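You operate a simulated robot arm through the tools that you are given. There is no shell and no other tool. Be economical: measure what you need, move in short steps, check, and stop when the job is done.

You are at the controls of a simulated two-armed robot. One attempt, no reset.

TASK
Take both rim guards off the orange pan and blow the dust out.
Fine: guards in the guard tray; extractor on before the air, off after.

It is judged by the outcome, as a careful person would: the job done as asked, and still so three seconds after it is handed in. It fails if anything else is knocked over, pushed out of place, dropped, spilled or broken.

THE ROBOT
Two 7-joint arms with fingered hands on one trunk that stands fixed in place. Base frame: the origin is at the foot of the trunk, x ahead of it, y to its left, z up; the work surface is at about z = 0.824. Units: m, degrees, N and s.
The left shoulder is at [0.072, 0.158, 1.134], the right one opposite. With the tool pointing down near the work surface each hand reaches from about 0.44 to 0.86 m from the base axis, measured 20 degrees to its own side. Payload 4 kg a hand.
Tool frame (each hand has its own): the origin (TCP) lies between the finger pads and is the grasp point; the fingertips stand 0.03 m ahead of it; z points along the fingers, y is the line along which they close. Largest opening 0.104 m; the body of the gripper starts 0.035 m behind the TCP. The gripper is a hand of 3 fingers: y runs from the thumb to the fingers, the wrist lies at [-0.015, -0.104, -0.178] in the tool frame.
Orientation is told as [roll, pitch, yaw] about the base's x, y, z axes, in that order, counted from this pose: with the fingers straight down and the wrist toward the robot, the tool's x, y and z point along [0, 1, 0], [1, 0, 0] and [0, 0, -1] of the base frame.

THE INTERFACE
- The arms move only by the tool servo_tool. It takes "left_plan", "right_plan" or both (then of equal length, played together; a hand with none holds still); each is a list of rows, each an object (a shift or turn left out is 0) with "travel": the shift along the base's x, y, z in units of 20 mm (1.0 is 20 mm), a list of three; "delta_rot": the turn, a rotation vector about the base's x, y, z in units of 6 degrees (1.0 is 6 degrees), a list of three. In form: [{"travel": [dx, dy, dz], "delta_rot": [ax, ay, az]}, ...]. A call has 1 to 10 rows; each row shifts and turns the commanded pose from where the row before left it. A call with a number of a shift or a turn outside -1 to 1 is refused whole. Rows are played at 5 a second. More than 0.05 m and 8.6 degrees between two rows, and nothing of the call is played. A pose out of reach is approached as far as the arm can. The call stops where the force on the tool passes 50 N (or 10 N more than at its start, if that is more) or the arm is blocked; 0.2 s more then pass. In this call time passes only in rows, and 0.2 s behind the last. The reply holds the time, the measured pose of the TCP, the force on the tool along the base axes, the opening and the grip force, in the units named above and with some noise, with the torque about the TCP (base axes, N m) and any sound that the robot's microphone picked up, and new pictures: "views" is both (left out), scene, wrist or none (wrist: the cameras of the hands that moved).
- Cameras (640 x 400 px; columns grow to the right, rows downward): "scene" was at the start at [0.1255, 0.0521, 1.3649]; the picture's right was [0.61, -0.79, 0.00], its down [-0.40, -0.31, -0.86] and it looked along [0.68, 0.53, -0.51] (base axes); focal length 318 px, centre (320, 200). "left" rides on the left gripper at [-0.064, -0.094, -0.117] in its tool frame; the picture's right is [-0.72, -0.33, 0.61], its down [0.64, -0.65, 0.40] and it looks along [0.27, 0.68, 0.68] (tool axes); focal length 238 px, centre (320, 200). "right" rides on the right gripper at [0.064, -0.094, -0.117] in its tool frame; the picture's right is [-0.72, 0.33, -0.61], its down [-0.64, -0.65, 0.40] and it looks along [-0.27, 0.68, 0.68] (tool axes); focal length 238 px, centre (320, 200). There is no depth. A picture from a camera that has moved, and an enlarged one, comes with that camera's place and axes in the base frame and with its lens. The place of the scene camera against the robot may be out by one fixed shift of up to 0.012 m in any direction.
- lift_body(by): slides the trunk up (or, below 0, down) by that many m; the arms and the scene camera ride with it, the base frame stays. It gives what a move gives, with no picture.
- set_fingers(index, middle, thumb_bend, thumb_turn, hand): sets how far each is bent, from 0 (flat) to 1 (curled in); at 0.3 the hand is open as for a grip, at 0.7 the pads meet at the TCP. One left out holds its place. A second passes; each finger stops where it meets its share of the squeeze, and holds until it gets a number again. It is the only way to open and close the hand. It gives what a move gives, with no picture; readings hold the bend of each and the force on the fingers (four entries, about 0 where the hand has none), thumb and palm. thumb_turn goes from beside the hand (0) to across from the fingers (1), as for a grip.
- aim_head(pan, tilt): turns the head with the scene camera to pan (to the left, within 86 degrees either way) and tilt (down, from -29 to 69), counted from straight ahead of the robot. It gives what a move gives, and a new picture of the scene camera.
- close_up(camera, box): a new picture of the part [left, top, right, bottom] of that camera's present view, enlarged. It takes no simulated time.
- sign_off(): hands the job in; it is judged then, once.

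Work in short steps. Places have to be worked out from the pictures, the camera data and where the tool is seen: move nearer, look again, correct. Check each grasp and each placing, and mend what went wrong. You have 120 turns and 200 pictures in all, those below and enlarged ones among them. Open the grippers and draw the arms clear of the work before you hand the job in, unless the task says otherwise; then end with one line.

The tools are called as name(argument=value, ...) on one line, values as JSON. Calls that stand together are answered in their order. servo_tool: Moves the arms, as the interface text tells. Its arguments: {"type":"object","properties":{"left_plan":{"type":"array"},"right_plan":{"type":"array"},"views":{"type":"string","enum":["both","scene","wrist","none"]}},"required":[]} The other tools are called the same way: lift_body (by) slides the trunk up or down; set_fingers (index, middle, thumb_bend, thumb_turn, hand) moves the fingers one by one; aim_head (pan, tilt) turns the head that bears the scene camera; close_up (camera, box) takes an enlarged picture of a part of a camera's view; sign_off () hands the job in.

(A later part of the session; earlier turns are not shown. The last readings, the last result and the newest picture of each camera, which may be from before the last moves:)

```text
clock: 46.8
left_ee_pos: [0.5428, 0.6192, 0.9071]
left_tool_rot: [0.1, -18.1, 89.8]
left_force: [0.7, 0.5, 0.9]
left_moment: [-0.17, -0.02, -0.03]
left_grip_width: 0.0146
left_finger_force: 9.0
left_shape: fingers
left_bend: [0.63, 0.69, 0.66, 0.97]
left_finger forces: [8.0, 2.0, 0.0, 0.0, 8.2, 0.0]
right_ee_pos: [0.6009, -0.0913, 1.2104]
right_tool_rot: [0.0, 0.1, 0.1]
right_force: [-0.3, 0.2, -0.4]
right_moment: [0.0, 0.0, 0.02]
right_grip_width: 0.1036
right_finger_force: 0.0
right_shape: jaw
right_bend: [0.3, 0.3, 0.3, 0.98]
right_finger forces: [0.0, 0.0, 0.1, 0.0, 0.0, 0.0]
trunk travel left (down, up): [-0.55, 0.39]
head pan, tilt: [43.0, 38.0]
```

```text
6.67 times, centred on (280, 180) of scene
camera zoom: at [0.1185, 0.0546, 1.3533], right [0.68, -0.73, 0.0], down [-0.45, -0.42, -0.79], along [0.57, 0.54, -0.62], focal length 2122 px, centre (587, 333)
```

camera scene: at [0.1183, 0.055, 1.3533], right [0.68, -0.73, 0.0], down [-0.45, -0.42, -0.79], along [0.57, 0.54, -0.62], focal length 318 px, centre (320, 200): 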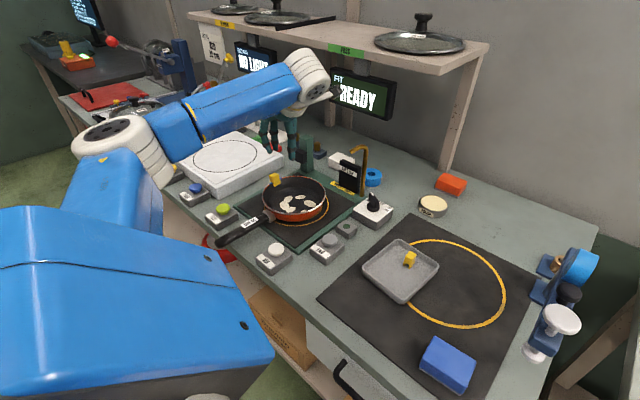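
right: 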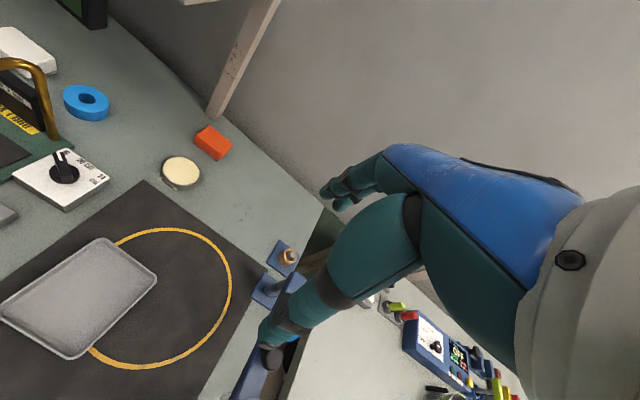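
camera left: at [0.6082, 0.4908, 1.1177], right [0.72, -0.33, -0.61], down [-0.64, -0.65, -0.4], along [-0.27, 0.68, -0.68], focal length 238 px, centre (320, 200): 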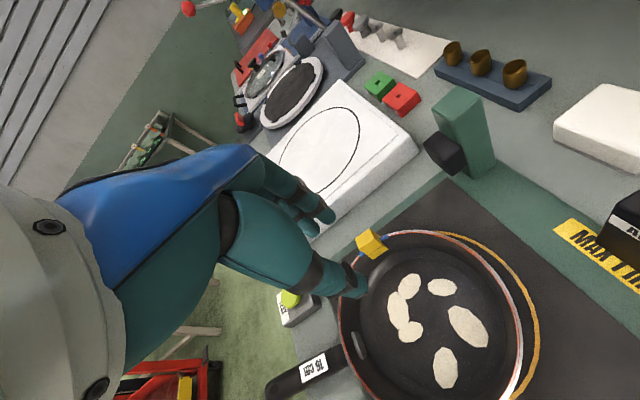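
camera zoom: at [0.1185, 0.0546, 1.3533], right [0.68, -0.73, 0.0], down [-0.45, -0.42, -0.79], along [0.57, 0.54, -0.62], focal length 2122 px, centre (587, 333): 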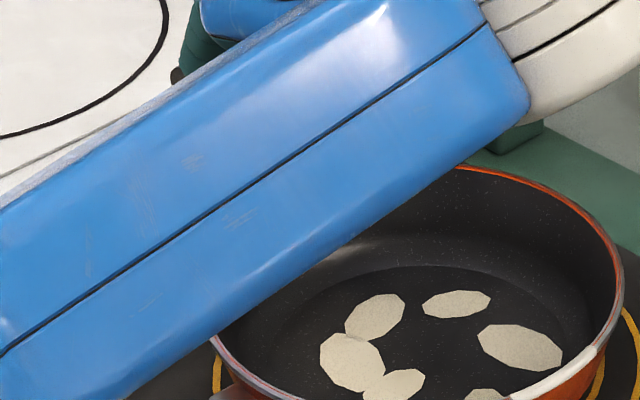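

Now rock back past upright the other way (wrist goes up, giving more clearance), with a slight upward pull.

servo_tool(left_plan=[{"travel": [0, 0.2, 0], "delta_rot": [-1, 0, 0]}, {"travel": [0, 0.2, 0], "delta_rot": [-1, 0, 0]}, {"travel": [0, 0.2, 0], "delta_rot": [-1, 0, 0]}, {"travel": [0, 0.2, 0.05], "delta_rot": [-1, 0, 0]}, {"travel": [0, 0.2, 0.05], "delta_rot": [-1, 0, 0]}, {"travel": [0, 0.2, 0.05], "delta_rot": [-1, 0, 0]}], views="wrist")

close_up(camera="scene", box=[240, 150, 320, 210])

```text
clock: 48.2
left_ee_pos: [0.5427, 0.6442, 0.9101]
left_tool_rot: [0.1, 18.1, 89.9]
left_force: [-0.5, -0.1, 0.0]
left_moment: [-0.02, 0.02, -0.01]
left_grip_width: 0.0135
left_finger_force: 5.4
left_shape: fingers
left_bend: [0.65, 0.71, 0.65, 0.97]
left_finger forces: [4.4, 2.0, 0.1, 0.0, 4.3, 0.0]
right_ee_pos: [0.5987, -0.092, 1.2111]
right_tool_rot: [0.0, 0.2, 0.0]
right_force: [0.2, -0.9, -0.3]
right_moment: [-0.01, -0.01, 0.01]
right_grip_width: 0.1037
right_finger_force: 0.0
right_shape: jaw
right_bend: [0.3, 0.3, 0.3, 0.98]
right_finger forces: [0.0, 0.1, 0.1, 0.0, 0.0, 0.0]
trunk travel left (down, up): [-0.55, 0.39]
head pan, tilt: [43.0, 38.0]
camera left: at [0.6073, 0.5908, 1.0499], right [0.72, -0.5, -0.48], down [-0.64, -0.74, -0.18], along [-0.27, 0.44, -0.86], focal length 238 px, centre (320, 200)
```

left: 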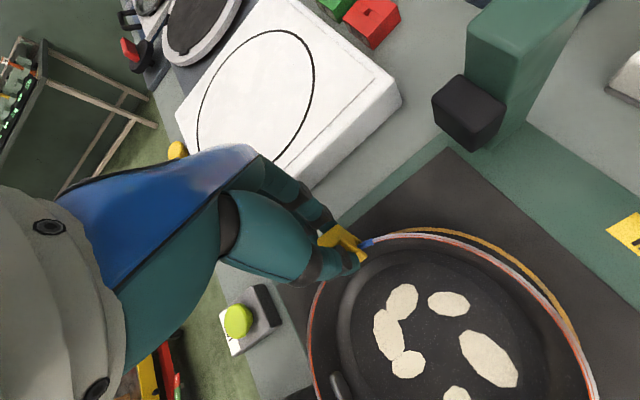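

```text
6.67 times, centred on (280, 180) of scene
camera zoom: at [0.1186, 0.0546, 1.3532], right [0.68, -0.73, 0.0], down [-0.45, -0.42, -0.79], along [0.57, 0.54, -0.62], focal length 2122 px, centre (587, 333)
```

zoom: 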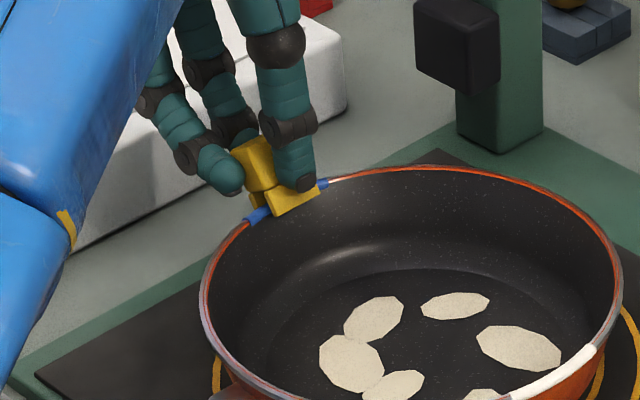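

The clip has come up on the rim and the reaction is near zero. I lift slowly.

servo_tool(left_plan=[{"travel": [0, 0, 0.3]}, {"travel": [0, 0, 0.3]}, {"travel": [0, 0, 0.4]}], views="none")

close_up(camera="scene", box=[240, 150, 320, 210])

```text
clock: 49.0
left_ee_pos: [0.5425, 0.6433, 0.9288]
left_tool_rot: [0.2, 18.0, 90.1]
left_force: [-0.3, 0.2, 0.3]
left_moment: [-0.01, 0.0, -0.03]
left_grip_width: 0.0133
left_finger_force: 5.9
left_shape: fingers
left_bend: [0.65, 0.71, 0.65, 0.97]
left_finger forces: [4.6, 1.9, 0.1, 0.0, 4.3, 0.1]
right_ee_pos: [0.5994, -0.0914, 1.2095]
right_tool_rot: [0.0, 0.1, -0.1]
right_force: [0.5, 1.0, 0.9]
right_moment: [0.02, 0.04, -0.01]
right_grip_width: 0.1035
right_finger_force: 0.1
right_shape: jaw
right_bend: [0.3, 0.3, 0.3, 0.98]
right_finger forces: [0.0, 0.1, 0.1, 0.0, 0.1, 0.0]
trunk travel left (down, up): [-0.55, 0.39]
head pan, tilt: [43.0, 38.0]
```

```text
6.67 times, centred on (280, 180) of scene
camera zoom: at [0.1185, 0.0543, 1.3533], right [0.68, -0.73, 0.0], down [-0.45, -0.42, -0.79], along [0.57, 0.54, -0.62], focal length 2122 px, centre (587, 333)
```

zoom: 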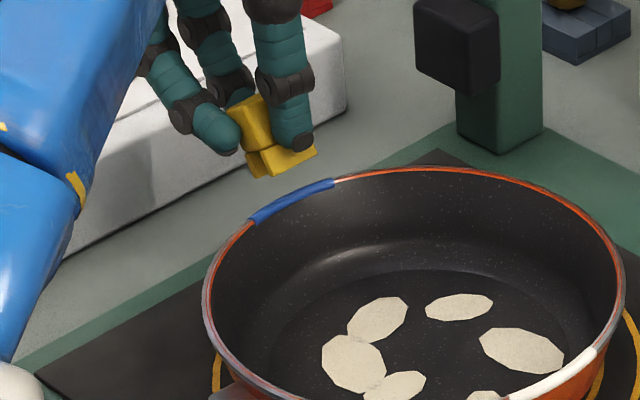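

Guard 2 is free. I raise it, straighten the hand, and carry it to the near half of the tray.

servo_tool(left_plan=[{"travel": [0, 0, 1], "delta_rot": [1, 0, 0]}, {"travel": [0, 0, 1], "delta_rot": [1, 0, 0]}, {"travel": [0, 0, 1], "delta_rot": [1, 0, 0]}, {"travel": [0, -1, 0.6]}, {"travel": [0, -1, 0]}, {"travel": [0, -1, 0]}, {"travel": [0, -1, 0]}, {"travel": [0, -1, 0]}, {"travel": [0, -1, 0]}, {"travel": [0, -1, 0]}], views="none")

servo_tool(left_plan=[{"travel": [0, -1, 0]}, {"travel": [0, -1, 0]}, {"travel": [0, -1, 0]}, {"travel": [0, -1, 0]}, {"travel": [0, -1, 0]}, {"travel": [0, -1, 0]}, {"travel": [0, -1, 0]}, {"travel": [0, -1, 0]}, {"travel": [-0.4, -1, 0]}, {"travel": [-0.4, -1, 0]}], views="none")

servo_tool(left_plan=[{"travel": [0, -1, 0]}, {"travel": [0, -1, 0]}, {"travel": [0, -1, 0]}, {"travel": [0, -0.6, 0]}], views="both")

```text
clock: 51.2
left_ee_pos: [0.5426, 0.5017, 1.002]
left_tool_rot: [0.2, -0.1, 90.0]
left_force: [-0.2, -0.5, -0.5]
left_moment: [0.0, 0.0, 0.01]
left_grip_width: 0.013
left_finger_force: 5.6
left_shape: fingers
left_bend: [0.65, 0.71, 0.65, 0.97]
left_finger forces: [4.4, 1.6, 0.0, 0.0, 4.3, 0.0]
right_ee_pos: [0.6004, -0.0928, 1.2098]
right_tool_rot: [0.1, -0.1, 0.0]
right_force: [0.6, 0.2, -0.2]
right_moment: [0.01, 0.0, -0.02]
right_grip_width: 0.1037
right_finger_force: 0.1
right_shape: jaw
right_bend: [0.3, 0.3, 0.3, 0.98]
right_finger forces: [0.0, 0.1, 0.0, 0.0, 0.0, 0.0]
trunk travel left (down, up): [-0.55, 0.39]
head pan, tilt: [43.0, 38.0]
```

```text
clock: 53.4
left_ee_pos: [0.5248, 0.3065, 1.0071]
left_tool_rot: [-0.2, -0.6, 90.5]
left_force: [0.2, 0.1, -0.5]
left_moment: [0.02, 0.02, -0.01]
left_grip_width: 0.0133
left_finger_force: 5.0
left_shape: fingers
left_bend: [0.65, 0.71, 0.65, 0.97]
left_finger forces: [4.3, 1.4, 0.0, 0.0, 4.4, 0.0]
right_ee_pos: [0.5999, -0.0937, 1.2099]
right_tool_rot: [0.2, 0.0, -0.1]
right_force: [0.3, -0.3, 0.6]
right_moment: [0.01, -0.01, -0.02]
right_grip_width: 0.1035
right_finger_force: 0.0
right_shape: jaw
right_bend: [0.3, 0.3, 0.3, 0.98]
right_finger forces: [0.0, 0.0, 0.1, 0.1, 0.0, 0.0]
trunk travel left (down, up): [-0.55, 0.39]
head pan, tilt: [43.0, 38.0]
```

```text
clock: 54.6
left_ee_pos: [0.5365, 0.2981, 1.0156]
left_tool_rot: [-1.5, -4.4, 95.0]
left_force: [-0.1, 0.7, 0.7]
left_moment: [0.0, 0.02, 0.0]
left_grip_width: 0.0131
left_finger_force: 5.1
left_shape: fingers
left_bend: [0.65, 0.71, 0.65, 0.97]
left_finger forces: [4.5, 1.2, 0.1, 0.1, 4.4, 0.0]
left hand out of reach, approached as far as the arm can: row 3, 4
right_ee_pos: [0.597, -0.0926, 1.2109]
right_tool_rot: [0.0, -0.1, 0.0]
right_force: [0.3, 0.1, 0.3]
right_moment: [0.01, 0.01, 0.01]
right_grip_width: 0.1035
right_finger_force: 0.1
right_shape: jaw
right_bend: [0.3, 0.3, 0.3, 0.98]
right_finger forces: [0.0, 0.1, 0.1, 0.1, 0.1, 0.0]
trunk travel left (down, up): [-0.55, 0.39]
head pan, tilt: [43.0, 38.0]
stopped in row 4 (left hand): the arm was blocked; the commanded pose is now the measured one
camera scene: at [0.1182, 0.0517, 1.3535], right [0.68, -0.73, 0.0], down [-0.45, -0.42, -0.79], along [0.57, 0.54, -0.62], focal length 318 px, centre (320, 200)
camera left: at [0.6053, 0.2006, 1.1275], right [0.76, -0.22, -0.62], down [-0.57, -0.67, -0.47], along [-0.31, 0.71, -0.63], focal length 238 px, centre (320, 200)
```

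scene: 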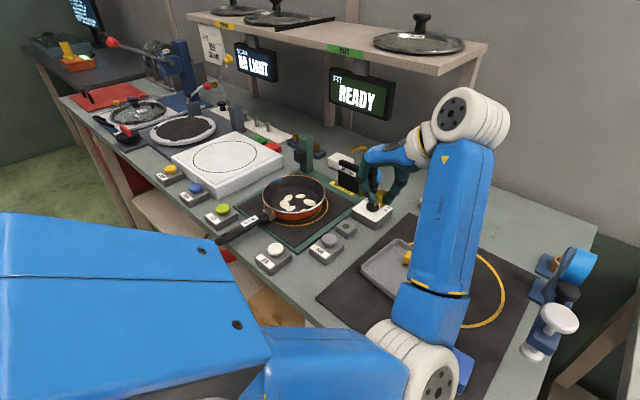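
left: 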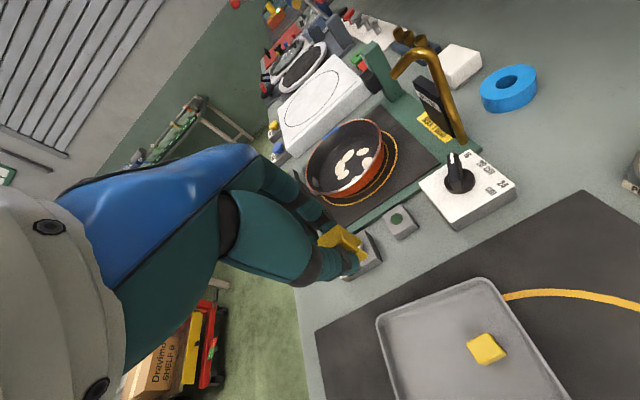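

The arm took a different elbow posture and hit a limit. I back off to the left and raise, then look at the posture.

servo_tool(left_plan=[{"travel": [0, 1, 0.3]}, {"travel": [0, 1, 0.3]}, {"travel": [0, 1, 0.3]}, {"travel": [0, 1, 0]}, {"travel": [0, 1, 0]}, {"travel": [0, 1, 0]}, {"travel": [0, 1, 0]}, {"travel": [0, 1, 0]}], views="scene")

```text
clock: 56.4
left_ee_pos: [0.5385, 0.4566, 1.0301]
left_tool_rot: [-1.4, -4.2, 94.5]
left_force: [1.0, 0.4, 0.7]
left_moment: [0.04, -0.04, 0.0]
left_grip_width: 0.013
left_finger_force: 4.7
left_shape: fingers
left_bend: [0.65, 0.71, 0.65, 0.97]
left_finger forces: [4.4, 1.1, 0.0, 0.1, 4.4, 0.1]
right_ee_pos: [0.5965, -0.0916, 1.2099]
right_tool_rot: [0.0, -0.1, 0.0]
right_force: [0.5, -0.4, 0.2]
right_moment: [-0.02, -0.03, 0.0]
right_grip_width: 0.1034
right_finger_force: 0.1
right_shape: jaw
right_bend: [0.3, 0.3, 0.3, 0.98]
right_finger forces: [0.1, 0.0, 0.0, 0.0, 0.0, 0.0]
trunk travel left (down, up): [-0.55, 0.39]
head pan, tilt: [43.0, 38.0]
camera scene: at [0.1188, 0.0536, 1.3533], right [0.68, -0.73, 0.0], down [-0.45, -0.42, -0.79], along [0.57, 0.54, -0.62], focal length 318 px, centre (320, 200)
```

scene: 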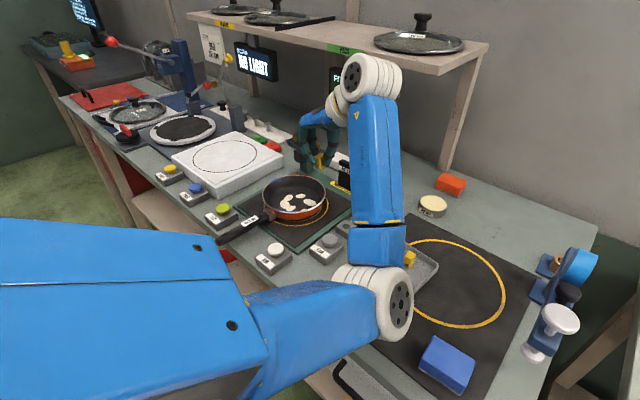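

The elbow swung to the right. I turn the hand back toward a natural yaw here, above the pan, to recover a good posture.

servo_tool(left_plan=[{"travel": [-0.3, 0, 0.5], "delta_rot": [0.1, 0.1, -1]}, {"travel": [-0.3, 0, 0.5], "delta_rot": [0, 0, -1]}, {"travel": [-0.3, 0, 0.5], "delta_rot": [0, 0, -1]}, {"travel": [-0.3, 0, 0.5], "delta_rot": [0, 0, -1]}, {"travel": [0, 0, 0], "delta_rot": [0, 0, -1]}, {"travel": [0, 0, 0], "delta_rot": [0, 0, -1]}, {"travel": [0, 0, 0], "delta_rot": [0, 0, -1]}, {"travel": [0, 0, 0], "delta_rot": [0, 0, -1]}, {"travel": [0, 0, 0], "delta_rot": [0, 0, -1]}, {"travel": [0, 0, 0], "delta_rot": [0, 0, -1]}], views="scene")

```text
clock: 58.6
left_ee_pos: [0.5124, 0.4559, 1.0722]
left_tool_rot: [-0.8, -4.8, 34.4]
left_force: [0.0, 0.2, -0.2]
left_moment: [-0.01, 0.0, 0.01]
left_grip_width: 0.0129
left_finger_force: 4.9
left_shape: fingers
left_bend: [0.65, 0.71, 0.65, 0.97]
left_finger forces: [4.4, 1.1, 0.0, 0.0, 4.3, 0.0]
right_ee_pos: [0.5979, -0.0916, 1.211]
right_tool_rot: [0.0, -0.1, 0.0]
right_force: [0.1, 0.2, 0.3]
right_moment: [-0.01, 0.02, 0.0]
right_grip_width: 0.1035
right_finger_force: 0.1
right_shape: jaw
right_bend: [0.3, 0.3, 0.3, 0.98]
right_finger forces: [0.1, 0.1, 0.1, 0.1, 0.1, 0.0]
trunk travel left (down, up): [-0.55, 0.39]
head pan, tilt: [43.0, 38.0]
camera scene: at [0.1184, 0.0534, 1.3534], right [0.68, -0.73, 0.0], down [-0.45, -0.42, -0.79], along [0.57, 0.54, -0.62], focal length 318 px, centre (320, 200)
```

scene: 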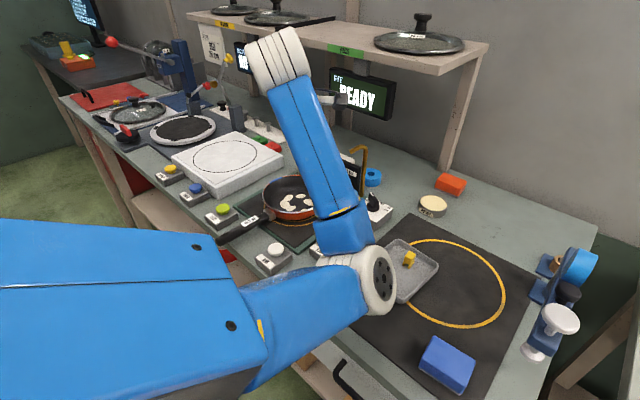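

Posture is safe but the elbow is still to the right. I retreat toward the starting pose (yaw 0) to let it return to the original posture.

servo_tool(left_plan=[{"travel": [-0.8, 0.3, 0.3], "delta_rot": [0, 0, -1]}, {"travel": [-0.8, 0.3, 0.3], "delta_rot": [0, 0, -1]}, {"travel": [-0.8, 0.3, 0.3], "delta_rot": [0, 0, -1]}, {"travel": [-0.8, 0.3, 0.3], "delta_rot": [0, 0, -1]}, {"travel": [-0.8, 0.3, 0.3], "delta_rot": [0, 0, -1]}, {"travel": [-0.8, 0, 0.3], "delta_rot": [0, 0, -0.7]}, {"travel": [-0.8, 0, 0.3], "delta_rot": [0, 0, 0]}, {"travel": [-0.8, 0, 0.3], "delta_rot": [0, 0, 0]}], views="scene")

```text
clock: 60.4
left_ee_pos: [0.3833, 0.4867, 1.1207]
left_tool_rot: [-0.9, -4.6, 0.2]
left_force: [-0.2, 0.6, -0.6]
left_moment: [0.02, -0.01, 0.0]
left_grip_width: 0.0129
left_finger_force: 4.2
left_shape: fingers
left_bend: [0.65, 0.71, 0.65, 0.97]
left_finger forces: [4.4, 1.0, 0.0, 0.0, 4.4, 0.1]
right_ee_pos: [0.5959, -0.0914, 1.2119]
right_tool_rot: [0.2, -0.1, -0.1]
right_force: [-0.3, -0.2, 0.0]
right_moment: [-0.01, -0.02, 0.03]
right_grip_width: 0.1038
right_finger_force: 0.1
right_shape: jaw
right_bend: [0.3, 0.3, 0.3, 0.98]
right_finger forces: [0.0, 0.1, 0.0, 0.1, 0.0, 0.0]
trunk travel left (down, up): [-0.55, 0.39]
head pan, tilt: [43.0, 38.0]
camera scene: at [0.1175, 0.053, 1.3534], right [0.68, -0.73, 0.0], down [-0.45, -0.42, -0.79], along [0.58, 0.54, -0.62], focal length 318 px, centre (320, 200)
```

scene: 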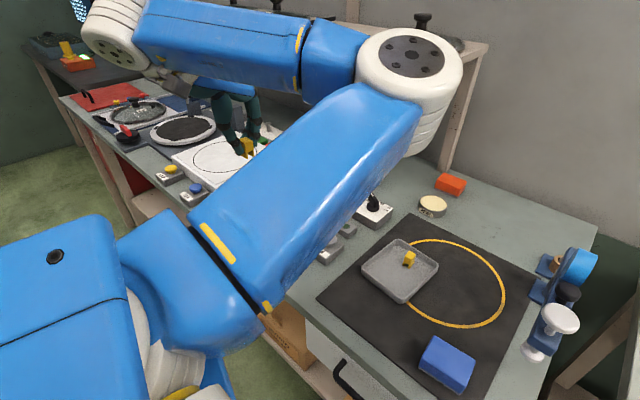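

The elbow is now high and forward-right, clear of the bench. I move the right arm further away, then approach the tray with a natural yaw, staying high.

servo_tool(right_plan=[{"travel": [-0.3, -1, 0]}, {"travel": [-0.3, -1, 0]}, {"travel": [-0.3, -1, 0]}, {"travel": [-0.3, -1, 0]}, {"travel": [-0.3, -1, 0]}, {"travel": [-0.3, -1, 0]}, {"travel": [-0.3, -1, 0]}, {"travel": [-0.3, -1, 0]}], left_plan=[{"travel": [1, 0, 0]}, {"travel": [1, 0, 0]}, {"travel": [1, -0.5, 0]}, {"travel": [1, -0.5, 0]}, {"travel": [0.5, -1, 0]}, {"travel": [0.5, -1, 0]}, {"travel": [0.5, -1, 0]}, {"travel": [0.5, -1, 0]}], views="scene")

```text
clock: 62.2
left_ee_pos: [0.5043, 0.3816, 1.1218]
left_tool_rot: [-0.7, -4.7, 0.3]
left_force: [-0.4, 0.7, 0.5]
left_moment: [0.03, -0.01, 0.0]
left_grip_width: 0.0132
left_finger_force: 4.2
left_shape: fingers
left_bend: [0.65, 0.71, 0.65, 0.97]
left_finger forces: [4.3, 1.0, 0.0, 0.0, 4.3, 0.0]
right_ee_pos: [0.5512, -0.2557, 1.2102]
right_tool_rot: [0.2, -0.1, 0.1]
right_force: [0.1, 0.2, -0.4]
right_moment: [-0.02, 0.0, -0.02]
right_grip_width: 0.1042
right_finger_force: 0.1
right_shape: jaw
right_bend: [0.3, 0.3, 0.3, 0.98]
right_finger forces: [0.0, 0.0, 0.0, 0.0, 0.0, 0.1]
trunk travel left (down, up): [-0.55, 0.39]
head pan, tilt: [43.0, 38.0]
camera scene: at [0.118, 0.0492, 1.3536], right [0.68, -0.73, 0.0], down [-0.45, -0.42, -0.79], along [0.57, 0.54, -0.62], focal length 318 px, centre (320, 200)
```

scene: 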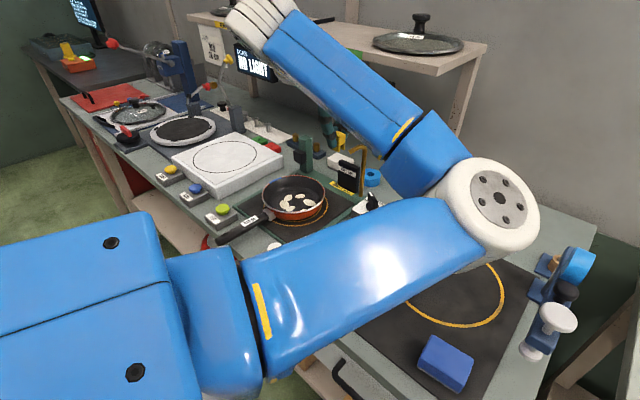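

Continuing toward the tray at height.

servo_tool(left_plan=[{"travel": [0.15, -1, 0]}, {"travel": [0.15, -1, 0]}, {"travel": [0.15, -1, 0]}, {"travel": [0.15, -1, 0]}, {"travel": [0.15, -1, 0]}, {"travel": [0.15, -1, 0]}, {"travel": [0, -1, 0], "delta_rot": [0, 0.7, 0]}, {"travel": [0, -0.5, 0]}], views="both")

```text
clock: 64.2
left_ee_pos: [0.5293, 0.2902, 1.1389]
left_tool_rot: [-0.5, -2.0, 5.4]
left_force: [0.7, 0.4, 0.4]
left_moment: [0.01, 0.0, 0.01]
left_grip_width: 0.013
left_finger_force: 4.6
left_shape: fingers
left_bend: [0.65, 0.71, 0.65, 0.97]
left_finger forces: [4.3, 1.0, 0.1, 0.1, 4.3, 0.0]
left hand out of reach, approached as far as the arm can: row 6, 7, 8
right_ee_pos: [0.5476, -0.2539, 1.2122]
right_tool_rot: [0.0, -0.1, 0.0]
right_force: [0.3, -0.7, 0.3]
right_moment: [-0.01, 0.01, 0.02]
right_grip_width: 0.1039
right_finger_force: 0.0
right_shape: jaw
right_bend: [0.3, 0.3, 0.3, 0.98]
right_finger forces: [0.1, 0.1, 0.1, 0.0, 0.0, 0.0]
trunk travel left (down, up): [-0.55, 0.39]
head pan, tilt: [43.0, 38.0]
stopped in row 8 (left hand): the arm was blocked; the commanded pose is now the measured one
camera scene: at [0.1179, 0.051, 1.3535], right [0.68, -0.73, 0.0], down [-0.45, -0.42, -0.79], along [0.58, 0.54, -0.62], focal length 318 px, centre (320, 200)
camera left: at [0.4377, 0.2195, 1.2527], right [-0.24, -0.75, -0.62], down [-0.69, 0.57, -0.43], along [0.68, 0.33, -0.66], focal length 238 px, centre (320, 200)
```

scene: 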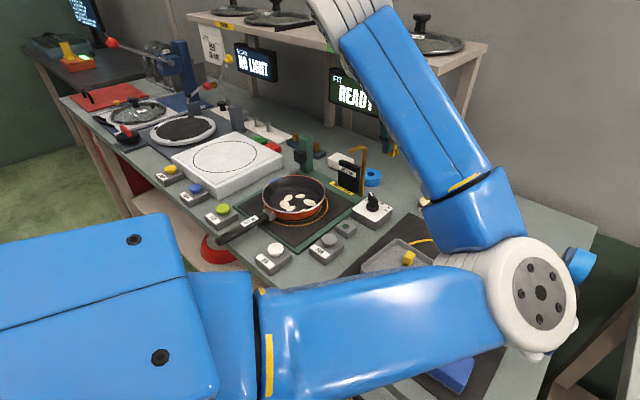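
left: 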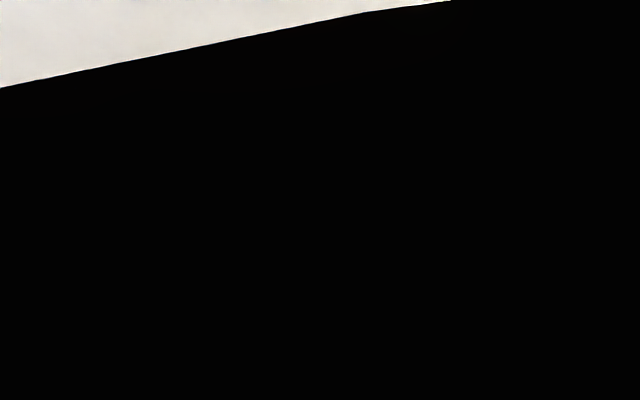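

This branch can't reach the tray. I retrace my path (back left, yaw to 90°) so the elbow can unwind to the original left posture.

servo_tool(left_plan=[{"travel": [-0.1, 1, -0.1]}, {"travel": [-0.1, 1, -0.1]}, {"travel": [-0.1, 1, -0.1]}, {"travel": [-0.1, 1, -0.1]}, {"travel": [-0.1, 1, -0.1], "delta_rot": [0, 0, 1]}, {"travel": [0, 1, -0.1], "delta_rot": [0, 0, 1]}, {"travel": [0, 1, -0.1], "delta_rot": [0, 0, 1]}, {"travel": [0, 1, 0], "delta_rot": [0, 0, 1]}, {"travel": [0, 0, 0], "delta_rot": [0, 0, 1]}, {"travel": [0, 0, 0], "delta_rot": [0, 0, 1]}], views="none")

servo_tool(left_plan=[{"travel": [0.2, 0, -0.3], "delta_rot": [0, 0, 1]}, {"travel": [0.2, 0, -0.3], "delta_rot": [0, 0, 1]}, {"travel": [0.2, 0, -0.3], "delta_rot": [0, 0, 1]}, {"travel": [0.2, 0, -0.3], "delta_rot": [0, 0, 1]}, {"travel": [0.2, 0, -0.3], "delta_rot": [0, 0, 1]}, {"travel": [0, 1, -0.3], "delta_rot": [0, 0, 1]}, {"travel": [0, 1, -0.3], "delta_rot": [0, 0, 1]}, {"travel": [0, 1, -0.3], "delta_rot": [0, 0, 1]}, {"travel": [0, 1, 0]}, {"travel": [0, 1, 0]}], views="scene")

```text
clock: 66.4
left_ee_pos: [0.5208, 0.4485, 1.1244]
left_tool_rot: [-0.5, -2.0, 41.0]
left_force: [0.6, 0.2, 0.3]
left_moment: [-0.03, -0.02, 0.03]
left_grip_width: 0.013
left_finger_force: 4.6
left_shape: fingers
left_bend: [0.65, 0.71, 0.65, 0.97]
left_finger forces: [4.4, 1.0, 0.0, 0.0, 4.3, 0.1]
right_ee_pos: [0.549, -0.2532, 1.2118]
right_tool_rot: [0.1, -0.1, -0.1]
right_force: [-0.3, 0.1, 0.3]
right_moment: [-0.03, -0.02, -0.04]
right_grip_width: 0.1036
right_finger_force: 0.0
right_shape: jaw
right_bend: [0.3, 0.3, 0.3, 0.98]
right_finger forces: [0.0, 0.1, 0.0, 0.0, 0.0, 0.1]
trunk travel left (down, up): [-0.55, 0.39]
head pan, tilt: [43.0, 38.0]
```

```text
clock: 68.6
left_ee_pos: [0.5426, 0.5497, 1.0728]
left_tool_rot: [-0.6, -1.9, 88.9]
left_force: [-0.3, 0.8, 0.2]
left_moment: [-0.01, -0.01, -0.02]
left_grip_width: 0.0132
left_finger_force: 4.8
left_shape: fingers
left_bend: [0.65, 0.71, 0.65, 0.97]
left_finger forces: [4.3, 1.0, 0.0, 0.0, 4.3, 0.0]
right_ee_pos: [0.5483, -0.2512, 1.2126]
right_tool_rot: [-0.1, -0.1, 0.0]
right_force: [-0.3, 0.3, 0.2]
right_moment: [-0.04, 0.0, 0.03]
right_grip_width: 0.1038
right_finger_force: 0.1
right_shape: jaw
right_bend: [0.3, 0.3, 0.3, 0.98]
right_finger forces: [0.0, 0.0, 0.0, 0.1, 0.0, 0.1]
trunk travel left (down, up): [-0.55, 0.39]
head pan, tilt: [43.0, 38.0]
camera scene: at [0.1185, 0.0533, 1.3533], right [0.68, -0.73, 0.0], down [-0.45, -0.42, -0.79], along [0.57, 0.54, -0.62], focal length 318 px, centre (320, 200)
```

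scene: 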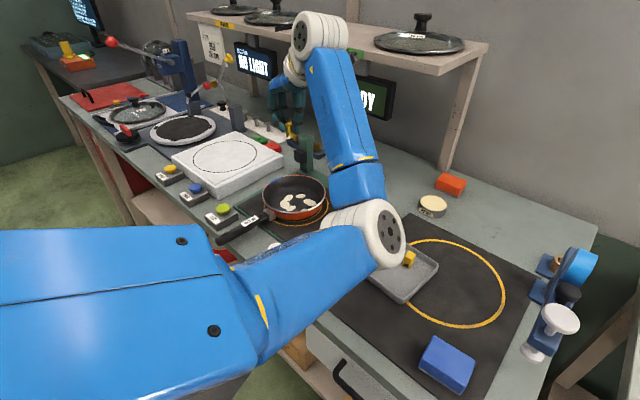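

Now I move to y≈0.64 and repeat the −18° tilt where the elbow was on the left before.

servo_tool(left_plan=[{"travel": [0, 1, 0]}, {"travel": [0, 1, 0]}, {"travel": [0, 1, 0]}, {"travel": [0, 1, 0]}, {"travel": [0, 0.4, 0], "delta_rot": [-1, 0, 0]}, {"travel": [0, 0.2, 0], "delta_rot": [-1, 0, 0]}, {"travel": [0, 0, 0], "delta_rot": [-1, 0, 0]}, {"travel": [0, 0, 0], "delta_rot": [-1, 0, 0]}], views="scene")

```text
clock: 70.4
left_ee_pos: [0.5404, 0.6429, 1.0743]
left_tool_rot: [-0.9, 22.2, 88.9]
left_force: [-0.5, 0.9, 0.0]
left_moment: [0.0, 0.04, 0.0]
left_grip_width: 0.0129
left_finger_force: 4.6
left_shape: fingers
left_bend: [0.65, 0.71, 0.65, 0.97]
left_finger forces: [4.3, 0.9, 0.0, 0.1, 4.3, 0.0]
right_ee_pos: [0.5473, -0.2507, 1.2134]
right_tool_rot: [0.1, -0.2, 0.0]
right_force: [-0.2, 0.2, 0.1]
right_moment: [-0.01, -0.02, 0.01]
right_grip_width: 0.1034
right_finger_force: 0.0
right_shape: jaw
right_bend: [0.3, 0.3, 0.3, 0.98]
right_finger forces: [0.1, 0.0, 0.0, 0.0, 0.0, 0.0]
trunk travel left (down, up): [-0.55, 0.39]
head pan, tilt: [43.0, 38.0]
camera scene: at [0.1179, 0.054, 1.3534], right [0.68, -0.73, 0.0], down [-0.45, -0.42, -0.79], along [0.58, 0.54, -0.62], focal length 318 px, centre (320, 200)
```

scene: 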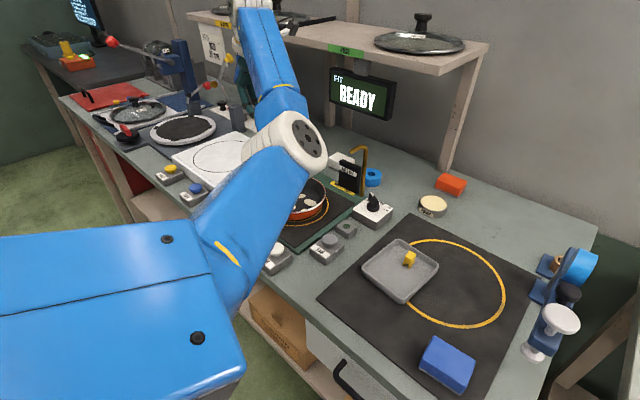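

The elbow is moving left as the arm stretches. I stretch further left and tilt a bit more.

servo_tool(left_plan=[{"travel": [0, 1, 0.2], "delta_rot": [-1, 0, 0]}, {"travel": [0, 1, 0.2], "delta_rot": [-1, 0, 0]}, {"travel": [0, 1, 0.2], "delta_rot": [-1, 0, 0]}, {"travel": [0, 1, 0.2]}, {"travel": [0, 1, 0.2]}], views="scene")

```text
clock: 71.6
left_ee_pos: [0.5014, 0.679, 1.0813]
left_tool_rot: [-1.5, 40.2, 88.6]
left_force: [-0.4, 0.0, 0.3]
left_moment: [0.0, -0.01, 0.0]
left_grip_width: 0.0125
left_finger_force: 4.5
left_shape: fingers
left_bend: [0.65, 0.71, 0.65, 0.97]
left_finger forces: [4.2, 0.8, 0.0, 0.1, 4.0, 0.0]
left hand out of reach, approached as far as the arm can: row 2, 3, 4, 5
right_ee_pos: [0.5474, -0.2519, 1.2131]
right_tool_rot: [0.0, -0.3, 0.0]
right_force: [0.7, -0.1, -0.1]
right_moment: [0.04, -0.02, 0.02]
right_grip_width: 0.1034
right_finger_force: 0.1
right_shape: jaw
right_bend: [0.3, 0.3, 0.3, 0.98]
right_finger forces: [0.1, 0.0, 0.0, 0.0, 0.0, 0.1]
trunk travel left (down, up): [-0.55, 0.39]
head pan, tilt: [43.0, 38.0]
camera scene: at [0.1169, 0.0532, 1.3535], right [0.68, -0.73, 0.0], down [-0.45, -0.42, -0.79], along [0.58, 0.54, -0.62], focal length 318 px, centre (320, 200)
```

scene: 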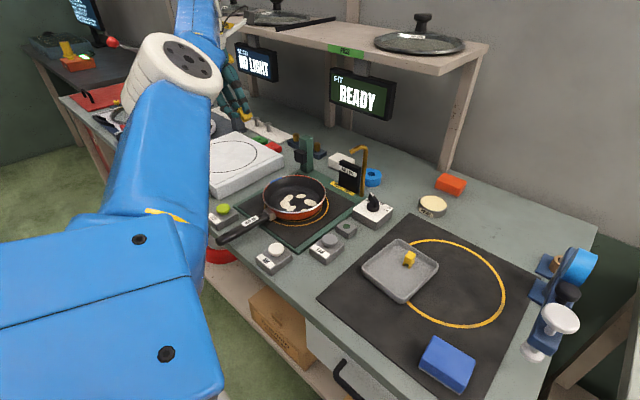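

The elbow is now on the left. I unroll the hand and come back right, keeping x≈0.54.

servo_tool(left_plan=[{"travel": [0.2, -0.5, 0], "delta_rot": [1, 0, 0]}, {"travel": [0.3, -0.5, 0], "delta_rot": [1, 0, 0]}, {"travel": [0.3, -0.5, 0], "delta_rot": [1, 0, 0]}, {"travel": [0.3, -0.5, 0], "delta_rot": [1, 0, 0]}, {"travel": [0.3, -0.5, -0.5], "delta_rot": [1, 0, 0]}, {"travel": [0.3, -0.5, -0.5], "delta_rot": [1, 0, 0]}, {"travel": [0.3, -0.5, -0.5], "delta_rot": [0.7, 0, 0]}], views="scene")

```text
clock: 73.2
left_ee_pos: [0.6304, 0.6888, 1.076]
left_tool_rot: [-0.5, -0.1, 89.0]
left_force: [0.5, -0.3, -0.1]
left_moment: [0.02, 0.02, 0.0]
left_grip_width: 0.0126
left_finger_force: 4.4
left_shape: fingers
left_bend: [0.65, 0.71, 0.65, 0.97]
left_finger forces: [4.2, 0.8, 0.0, 0.0, 4.0, 0.0]
left hand out of reach, approached as far as the arm can: row 1, 2, 3, 4, 5, 6, 7
right_ee_pos: [0.5484, -0.2513, 1.2117]
right_tool_rot: [0.0, -0.2, 0.1]
right_force: [-0.1, -0.4, 0.2]
right_moment: [-0.04, 0.01, 0.01]
right_grip_width: 0.1036
right_finger_force: 0.1
right_shape: jaw
right_bend: [0.3, 0.3, 0.3, 0.98]
right_finger forces: [0.1, 0.0, 0.0, 0.1, 0.0, 0.1]
trunk travel left (down, up): [-0.55, 0.39]
head pan, tilt: [43.0, 38.0]
camera scene: at [0.1194, 0.0527, 1.3533], right [0.68, -0.73, 0.0], down [-0.45, -0.42, -0.79], along [0.57, 0.54, -0.62], focal length 318 px, centre (320, 200)
```

scene: 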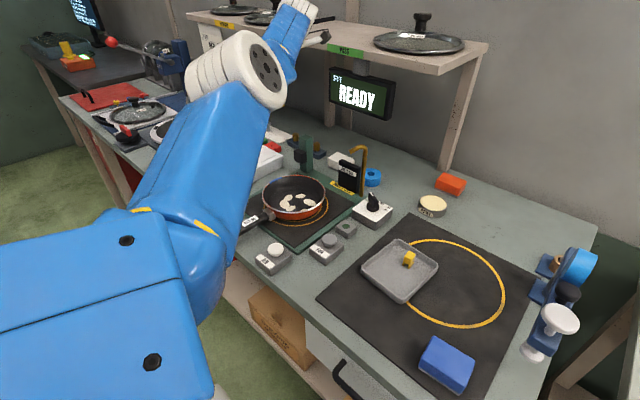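

Fully stretched; I come back in: x to ≈0.54, y to ≈0.55, and check which side the elbow falls.

servo_tool(left_plan=[{"travel": [-0.9, -0.8, 0]}, {"travel": [-0.9, -0.8, 0]}, {"travel": [-0.9, -0.8, 0]}, {"travel": [-0.9, -0.8, 0]}, {"travel": [-0.9, -0.8, -0.3]}, {"travel": [0, -1, -0.5]}, {"travel": [0, -1, -0.5]}], views="scene")

```text
clock: 74.8
left_ee_pos: [0.6552, 0.6489, 1.0763]
left_tool_rot: [-0.4, -0.1, 89.0]
left_force: [0.3, -0.2, 0.2]
left_moment: [0.02, 0.02, 0.0]
left_grip_width: 0.0128
left_finger_force: 4.0
left_shape: fingers
left_bend: [0.65, 0.71, 0.65, 0.97]
left_finger forces: [4.2, 0.8, 0.0, 0.0, 4.1, 0.0]
left hand out of reach, approached as far as the arm can: row 1, 2, 3, 4, 5, 6, 7
right_ee_pos: [0.5502, -0.2532, 1.2128]
right_tool_rot: [0.1, -0.1, 0.1]
right_force: [0.6, 0.3, 0.4]
right_moment: [0.02, 0.01, -0.02]
right_grip_width: 0.1037
right_finger_force: 0.0
right_shape: jaw
right_bend: [0.3, 0.3, 0.3, 0.98]
right_finger forces: [0.0, 0.0, 0.0, 0.0, 0.0, 0.0]
trunk travel left (down, up): [-0.55, 0.39]
head pan, tilt: [43.0, 38.0]
camera scene: at [0.1193, 0.0523, 1.3533], right [0.68, -0.73, 0.0], down [-0.45, -0.42, -0.79], along [0.57, 0.54, -0.62], focal length 318 px, centre (320, 200)
```

scene: 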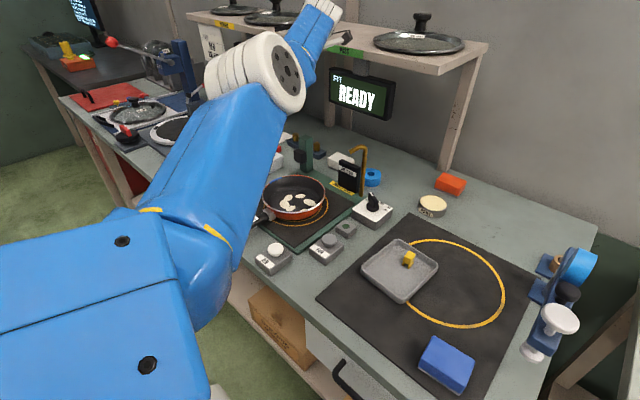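

The arm is stuck near full stretch. I command it back to the last good bent pose ([0.54, 0.64, 1.07] with the tilt).

servo_tool(left_plan=[{"travel": [0.5, 0.9, 0.3], "delta_rot": [-1, 0, 0]}, {"travel": [0.5, 0.9, 0.3], "delta_rot": [-1, 0, 0]}, {"travel": [0.5, 0.9, 0.3], "delta_rot": [-1, 0, 0]}, {"travel": [0.5, 0.9, 0.3], "delta_rot": [-0.7, 0, 0]}, {"travel": [0.5, 0.9, 0.3]}, {"travel": [0, 0, 0]}], views="scene")

```text
clock: 76.2
left_ee_pos: [0.5986, 0.6542, 1.0589]
left_tool_rot: [-1.0, 22.2, 88.9]
left_force: [-0.6, 0.0, -1.0]
left_moment: [0.0, 0.0, 0.0]
left_grip_width: 0.0129
left_finger_force: 4.6
left_shape: fingers
left_bend: [0.65, 0.71, 0.65, 0.97]
left_finger forces: [4.3, 0.8, 0.0, 0.1, 4.0, 0.0]
left hand out of reach, approached as far as the arm can: row 1, 2, 3, 4, 5
right_ee_pos: [0.5484, -0.2517, 1.2126]
right_tool_rot: [0.0, -0.1, 0.0]
right_force: [0.6, 0.6, 0.1]
right_moment: [-0.01, 0.03, 0.0]
right_grip_width: 0.1037
right_finger_force: 0.1
right_shape: jaw
right_bend: [0.3, 0.3, 0.3, 0.98]
right_finger forces: [0.0, 0.0, 0.1, 0.1, 0.0, 0.0]
trunk travel left (down, up): [-0.55, 0.39]
head pan, tilt: [43.0, 38.0]
camera scene: at [0.1185, 0.0533, 1.3533], right [0.68, -0.73, 0.0], down [-0.45, -0.42, -0.79], along [0.57, 0.54, -0.62], focal length 318 px, centre (320, 200)
```

scene: 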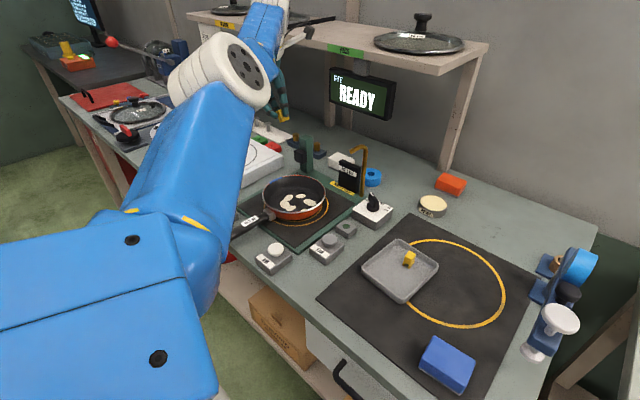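

Back in reach with the elbow high and nearly straight. I draw the hand toward the robot in small steps.

servo_tool(left_plan=[{"travel": [-0.5, -0.3, 0]}, {"travel": [-0.5, -0.3, 0]}, {"travel": [-0.5, -0.3, 0]}, {"travel": [-0.5, -0.3, 0]}, {"travel": [-0.5, -0.3, 0]}, {"travel": [-0.5, -0.3, 0]}], views="scene")

```text
clock: 77.6
left_ee_pos: [0.5889, 0.6596, 1.0709]
left_tool_rot: [-0.9, 22.2, 88.8]
left_force: [0.4, 0.0, 0.1]
left_moment: [0.04, 0.01, 0.02]
left_grip_width: 0.0128
left_finger_force: 4.2
left_shape: fingers
left_bend: [0.65, 0.71, 0.65, 0.97]
left_finger forces: [4.1, 0.6, 0.0, 0.0, 4.0, 0.1]
left hand out of reach, approached as far as the arm can: row 1, 2, 3, 4, 5, 6
right_ee_pos: [0.5482, -0.2503, 1.2121]
right_tool_rot: [0.0, 0.0, 0.0]
right_force: [0.5, 0.4, 0.9]
right_moment: [0.01, 0.01, 0.01]
right_grip_width: 0.1037
right_finger_force: 0.0
right_shape: jaw
right_bend: [0.3, 0.3, 0.3, 0.98]
right_finger forces: [0.0, 0.0, 0.1, 0.1, 0.1, 0.1]
trunk travel left (down, up): [-0.55, 0.39]
head pan, tilt: [43.0, 38.0]
camera scene: at [0.1184, 0.0534, 1.3533], right [0.68, -0.73, 0.0], down [-0.45, -0.42, -0.79], along [0.57, 0.54, -0.62], focal length 318 px, centre (320, 200)
```

scene: 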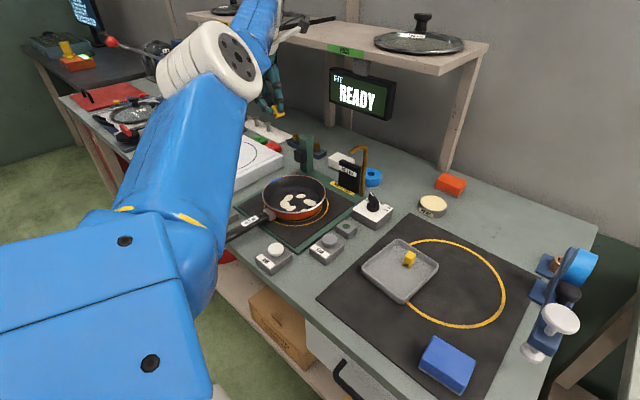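

Something is at a joint limit. I turn the yaw back toward the natural direction, which should free it.

servo_tool(left_plan=[{"delta_rot": [0.5, 0, -1]}, {"delta_rot": [0.5, 0, -1]}, {"delta_rot": [0.5, 0, -1]}, {"delta_rot": [0.5, 0, -1]}, {"delta_rot": [0.5, 0, -1]}, {"delta_rot": [0.5, 0, -1]}], views="scene")

```text
clock: 79.0
left_ee_pos: [0.6304, 0.694, 1.08]
left_tool_rot: [4.8, 5.3, 53.9]
left_force: [-0.2, -0.1, -0.4]
left_moment: [0.04, -0.02, -0.03]
left_grip_width: 0.0128
left_finger_force: 4.0
left_shape: fingers
left_bend: [0.65, 0.71, 0.65, 0.97]
left_finger forces: [4.3, 0.7, 0.0, 0.1, 3.9, 0.0]
left hand out of reach, approached as far as the arm can: row 1, 2, 3, 4, 5, 6
right_ee_pos: [0.5486, -0.251, 1.2134]
right_tool_rot: [0.0, 0.0, 0.1]
right_force: [0.1, -0.1, -1.3]
right_moment: [0.03, 0.0, 0.01]
right_grip_width: 0.1037
right_finger_force: 0.0
right_shape: jaw
right_bend: [0.3, 0.3, 0.3, 0.98]
right_finger forces: [0.1, 0.0, 0.1, 0.0, 0.0, 0.0]
trunk travel left (down, up): [-0.55, 0.39]
head pan, tilt: [43.0, 38.0]
camera scene: at [0.1185, 0.0534, 1.3533], right [0.68, -0.73, 0.0], down [-0.45, -0.42, -0.79], along [0.57, 0.54, -0.62], focal length 318 px, centre (320, 200)
```

scene: 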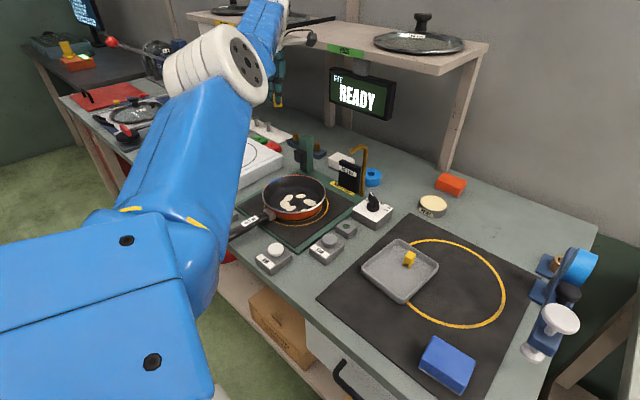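

The arm is straight, at its elbow limit. I swing the hand tangentially (left and toward the robot) so the elbow can begin to bend again.

servo_tool(left_plan=[{"travel": [-1, 0.3, 0]}, {"travel": [-1, 0.3, 0]}, {"travel": [-1, 0.3, 0]}, {"travel": [-1, 0.3, 0]}, {"travel": [-1, 0, 0]}, {"travel": [-1, 0, 0]}], views="scene")

```text
clock: 80.4
left_ee_pos: [0.5568, 0.7659, 1.0922]
left_tool_rot: [4.7, 5.5, 54.0]
left_force: [-0.1, -0.7, 0.0]
left_moment: [0.04, 0.01, 0.02]
left_grip_width: 0.0126
left_finger_force: 4.4
left_shape: fingers
left_bend: [0.65, 0.71, 0.65, 0.97]
left_finger forces: [4.2, 0.7, 0.0, 0.0, 4.0, 0.0]
left hand out of reach, approached as far as the arm can: row 1, 2, 3, 4, 5, 6
right_ee_pos: [0.548, -0.25, 1.2132]
right_tool_rot: [0.1, -0.2, 0.0]
right_force: [-0.5, 0.2, -0.9]
right_moment: [-0.04, 0.02, 0.04]
right_grip_width: 0.1037
right_finger_force: 0.1
right_shape: jaw
right_bend: [0.3, 0.3, 0.3, 0.98]
right_finger forces: [0.0, 0.0, 0.0, 0.1, 0.0, 0.0]
trunk travel left (down, up): [-0.55, 0.39]
head pan, tilt: [43.0, 38.0]
camera scene: at [0.1177, 0.0541, 1.3534], right [0.68, -0.73, 0.0], down [-0.45, -0.42, -0.79], along [0.58, 0.54, -0.62], focal length 318 px, centre (320, 200)
```

scene: 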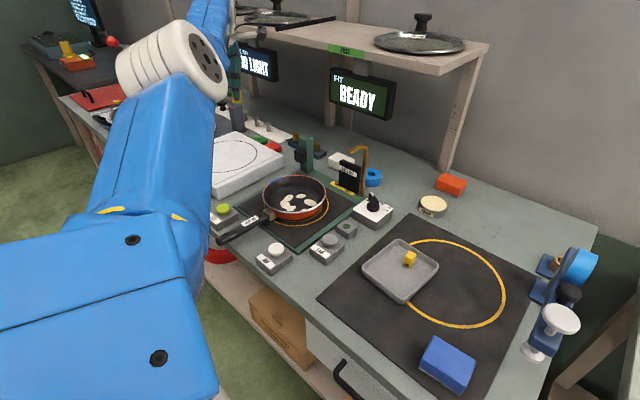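

It swings without bending, so I go away from the lamp post side: back right, and raise the hand to try the vertical bending direction.

servo_tool(left_plan=[{"travel": [0, -0.5, 1]}, {"travel": [0, -0.5, 1]}, {"travel": [0, -0.5, 1]}, {"travel": [0, -0.5, 1]}, {"travel": [0, -0.5, 1]}, {"travel": [0, -0.5, 1]}], views="scene")

```text
clock: 81.8
left_ee_pos: [0.5599, 0.7093, 1.217]
left_tool_rot: [4.8, 5.4, 54.0]
left_force: [0.6, 0.3, 0.4]
left_moment: [0.01, -0.03, 0.01]
left_grip_width: 0.0126
left_finger_force: 3.8
left_shape: fingers
left_bend: [0.65, 0.71, 0.65, 0.97]
left_finger forces: [4.2, 0.6, 0.1, 0.0, 4.0, 0.0]
left hand out of reach, approached as far as the arm can: row 1, 3
right_ee_pos: [0.5486, -0.2514, 1.2131]
right_tool_rot: [0.1, -0.2, 0.0]
right_force: [0.4, 0.0, 0.3]
right_moment: [0.0, -0.01, 0.01]
right_grip_width: 0.1039
right_finger_force: 0.0
right_shape: jaw
right_bend: [0.3, 0.3, 0.3, 0.98]
right_finger forces: [0.0, 0.0, 0.0, 0.0, 0.0, 0.1]
trunk travel left (down, up): [-0.55, 0.39]
head pan, tilt: [43.0, 38.0]
camera scene: at [0.1177, 0.0523, 1.3534], right [0.68, -0.73, 0.0], down [-0.45, -0.42, -0.79], along [0.58, 0.54, -0.62], focal length 318 px, centre (320, 200)
```

scene: 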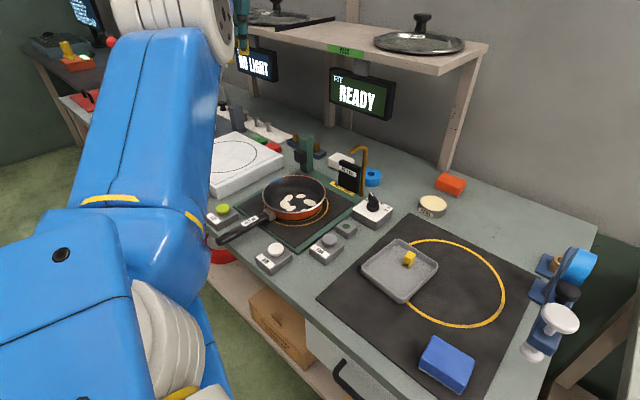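

In reach again, bending upward. I pull back toward the robot at this height.

servo_tool(left_plan=[{"travel": [-0.6, -0.8, 0]}, {"travel": [-0.6, -0.8, 0]}, {"travel": [-0.6, -0.8, 0]}, {"travel": [-0.6, -0.8, 0]}, {"travel": [-0.6, -0.8, 0]}, {"travel": [-0.6, -0.8, 0]}], views="scene")

```text
clock: 83.2
left_ee_pos: [0.5597, 0.6943, 1.2415]
left_tool_rot: [4.8, 5.5, 54.0]
left_force: [0.9, 0.0, -0.3]
left_moment: [-0.03, 0.0, 0.02]
left_grip_width: 0.0125
left_finger_force: 4.4
left_shape: fingers
left_bend: [0.65, 0.71, 0.65, 0.97]
left_finger forces: [4.0, 0.7, 0.0, 0.0, 4.1, 0.0]
left hand out of reach, approached as far as the arm can: row 1, 2, 3, 4, 5, 6
right_ee_pos: [0.5481, -0.2509, 1.2126]
right_tool_rot: [0.1, -0.2, 0.0]
right_force: [-0.1, -0.4, -1.0]
right_moment: [0.02, 0.01, 0.01]
right_grip_width: 0.1039
right_finger_force: 0.1
right_shape: jaw
right_bend: [0.3, 0.3, 0.3, 0.98]
right_finger forces: [0.1, 0.0, 0.1, 0.1, 0.0, 0.0]
trunk travel left (down, up): [-0.55, 0.39]
head pan, tilt: [43.0, 38.0]
camera scene: at [0.1181, 0.0529, 1.3534], right [0.68, -0.73, 0.0], down [-0.45, -0.42, -0.79], along [0.57, 0.54, -0.62], focal length 318 px, centre (320, 200)
```

scene: 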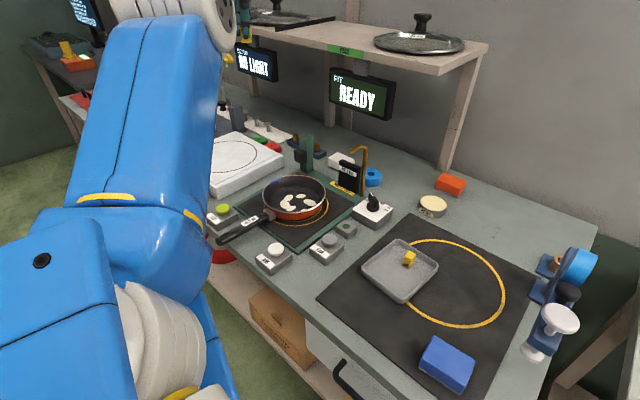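

Perhaps the wrist limit keeps the elbow from bending. I tilt the fingers outward (toward the forearm direction) while drawing in and down.

servo_tool(left_plan=[{"delta_rot": [0.7, -0.7, 0]}, {"delta_rot": [0.7, -0.7, 0]}, {"delta_rot": [0.7, -0.7, 0]}, {"delta_rot": [0.7, -0.7, 0]}, {"delta_rot": [0.7, -0.7, 0]}, {"travel": [-0.5, -0.5, 0]}, {"travel": [-0.5, -0.5, 0]}, {"travel": [-0.5, -0.5, 0]}], views="scene")

```text
clock: 85.0
left_ee_pos: [0.6239, 0.7556, 1.2969]
left_tool_rot: [-0.2, -24.0, 54.8]
left_force: [-0.3, 0.4, 0.3]
left_moment: [0.03, 0.01, 0.03]
left_grip_width: 0.0127
left_finger_force: 4.8
left_shape: fingers
left_bend: [0.65, 0.71, 0.65, 0.97]
left_finger forces: [4.1, 0.6, 0.1, 0.0, 3.9, 0.0]
left hand out of reach, approached as far as the arm can: row 1, 2, 3, 4, 5, 6, 7, 8
right_ee_pos: [0.5489, -0.2514, 1.2123]
right_tool_rot: [0.0, -0.1, -0.1]
right_force: [0.6, 0.2, 0.5]
right_moment: [0.01, 0.01, 0.03]
right_grip_width: 0.1035
right_finger_force: 0.1
right_shape: jaw
right_bend: [0.3, 0.3, 0.3, 0.98]
right_finger forces: [0.1, 0.0, 0.0, 0.1, 0.1, 0.0]
trunk travel left (down, up): [-0.55, 0.39]
head pan, tilt: [43.0, 38.0]
camera scene: at [0.1183, 0.0532, 1.3534], right [0.68, -0.73, 0.0], down [-0.45, -0.42, -0.79], along [0.57, 0.54, -0.62], focal length 318 px, centre (320, 200)
```

scene: 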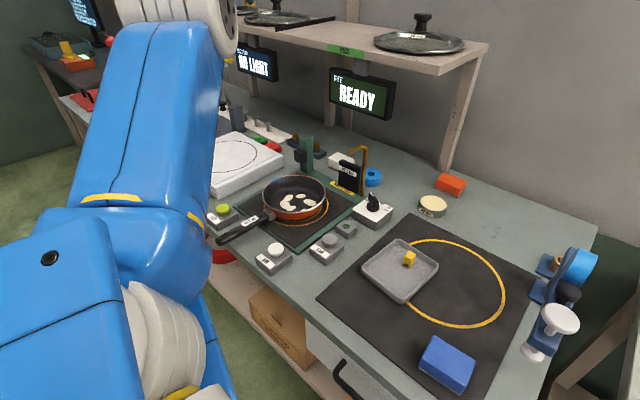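

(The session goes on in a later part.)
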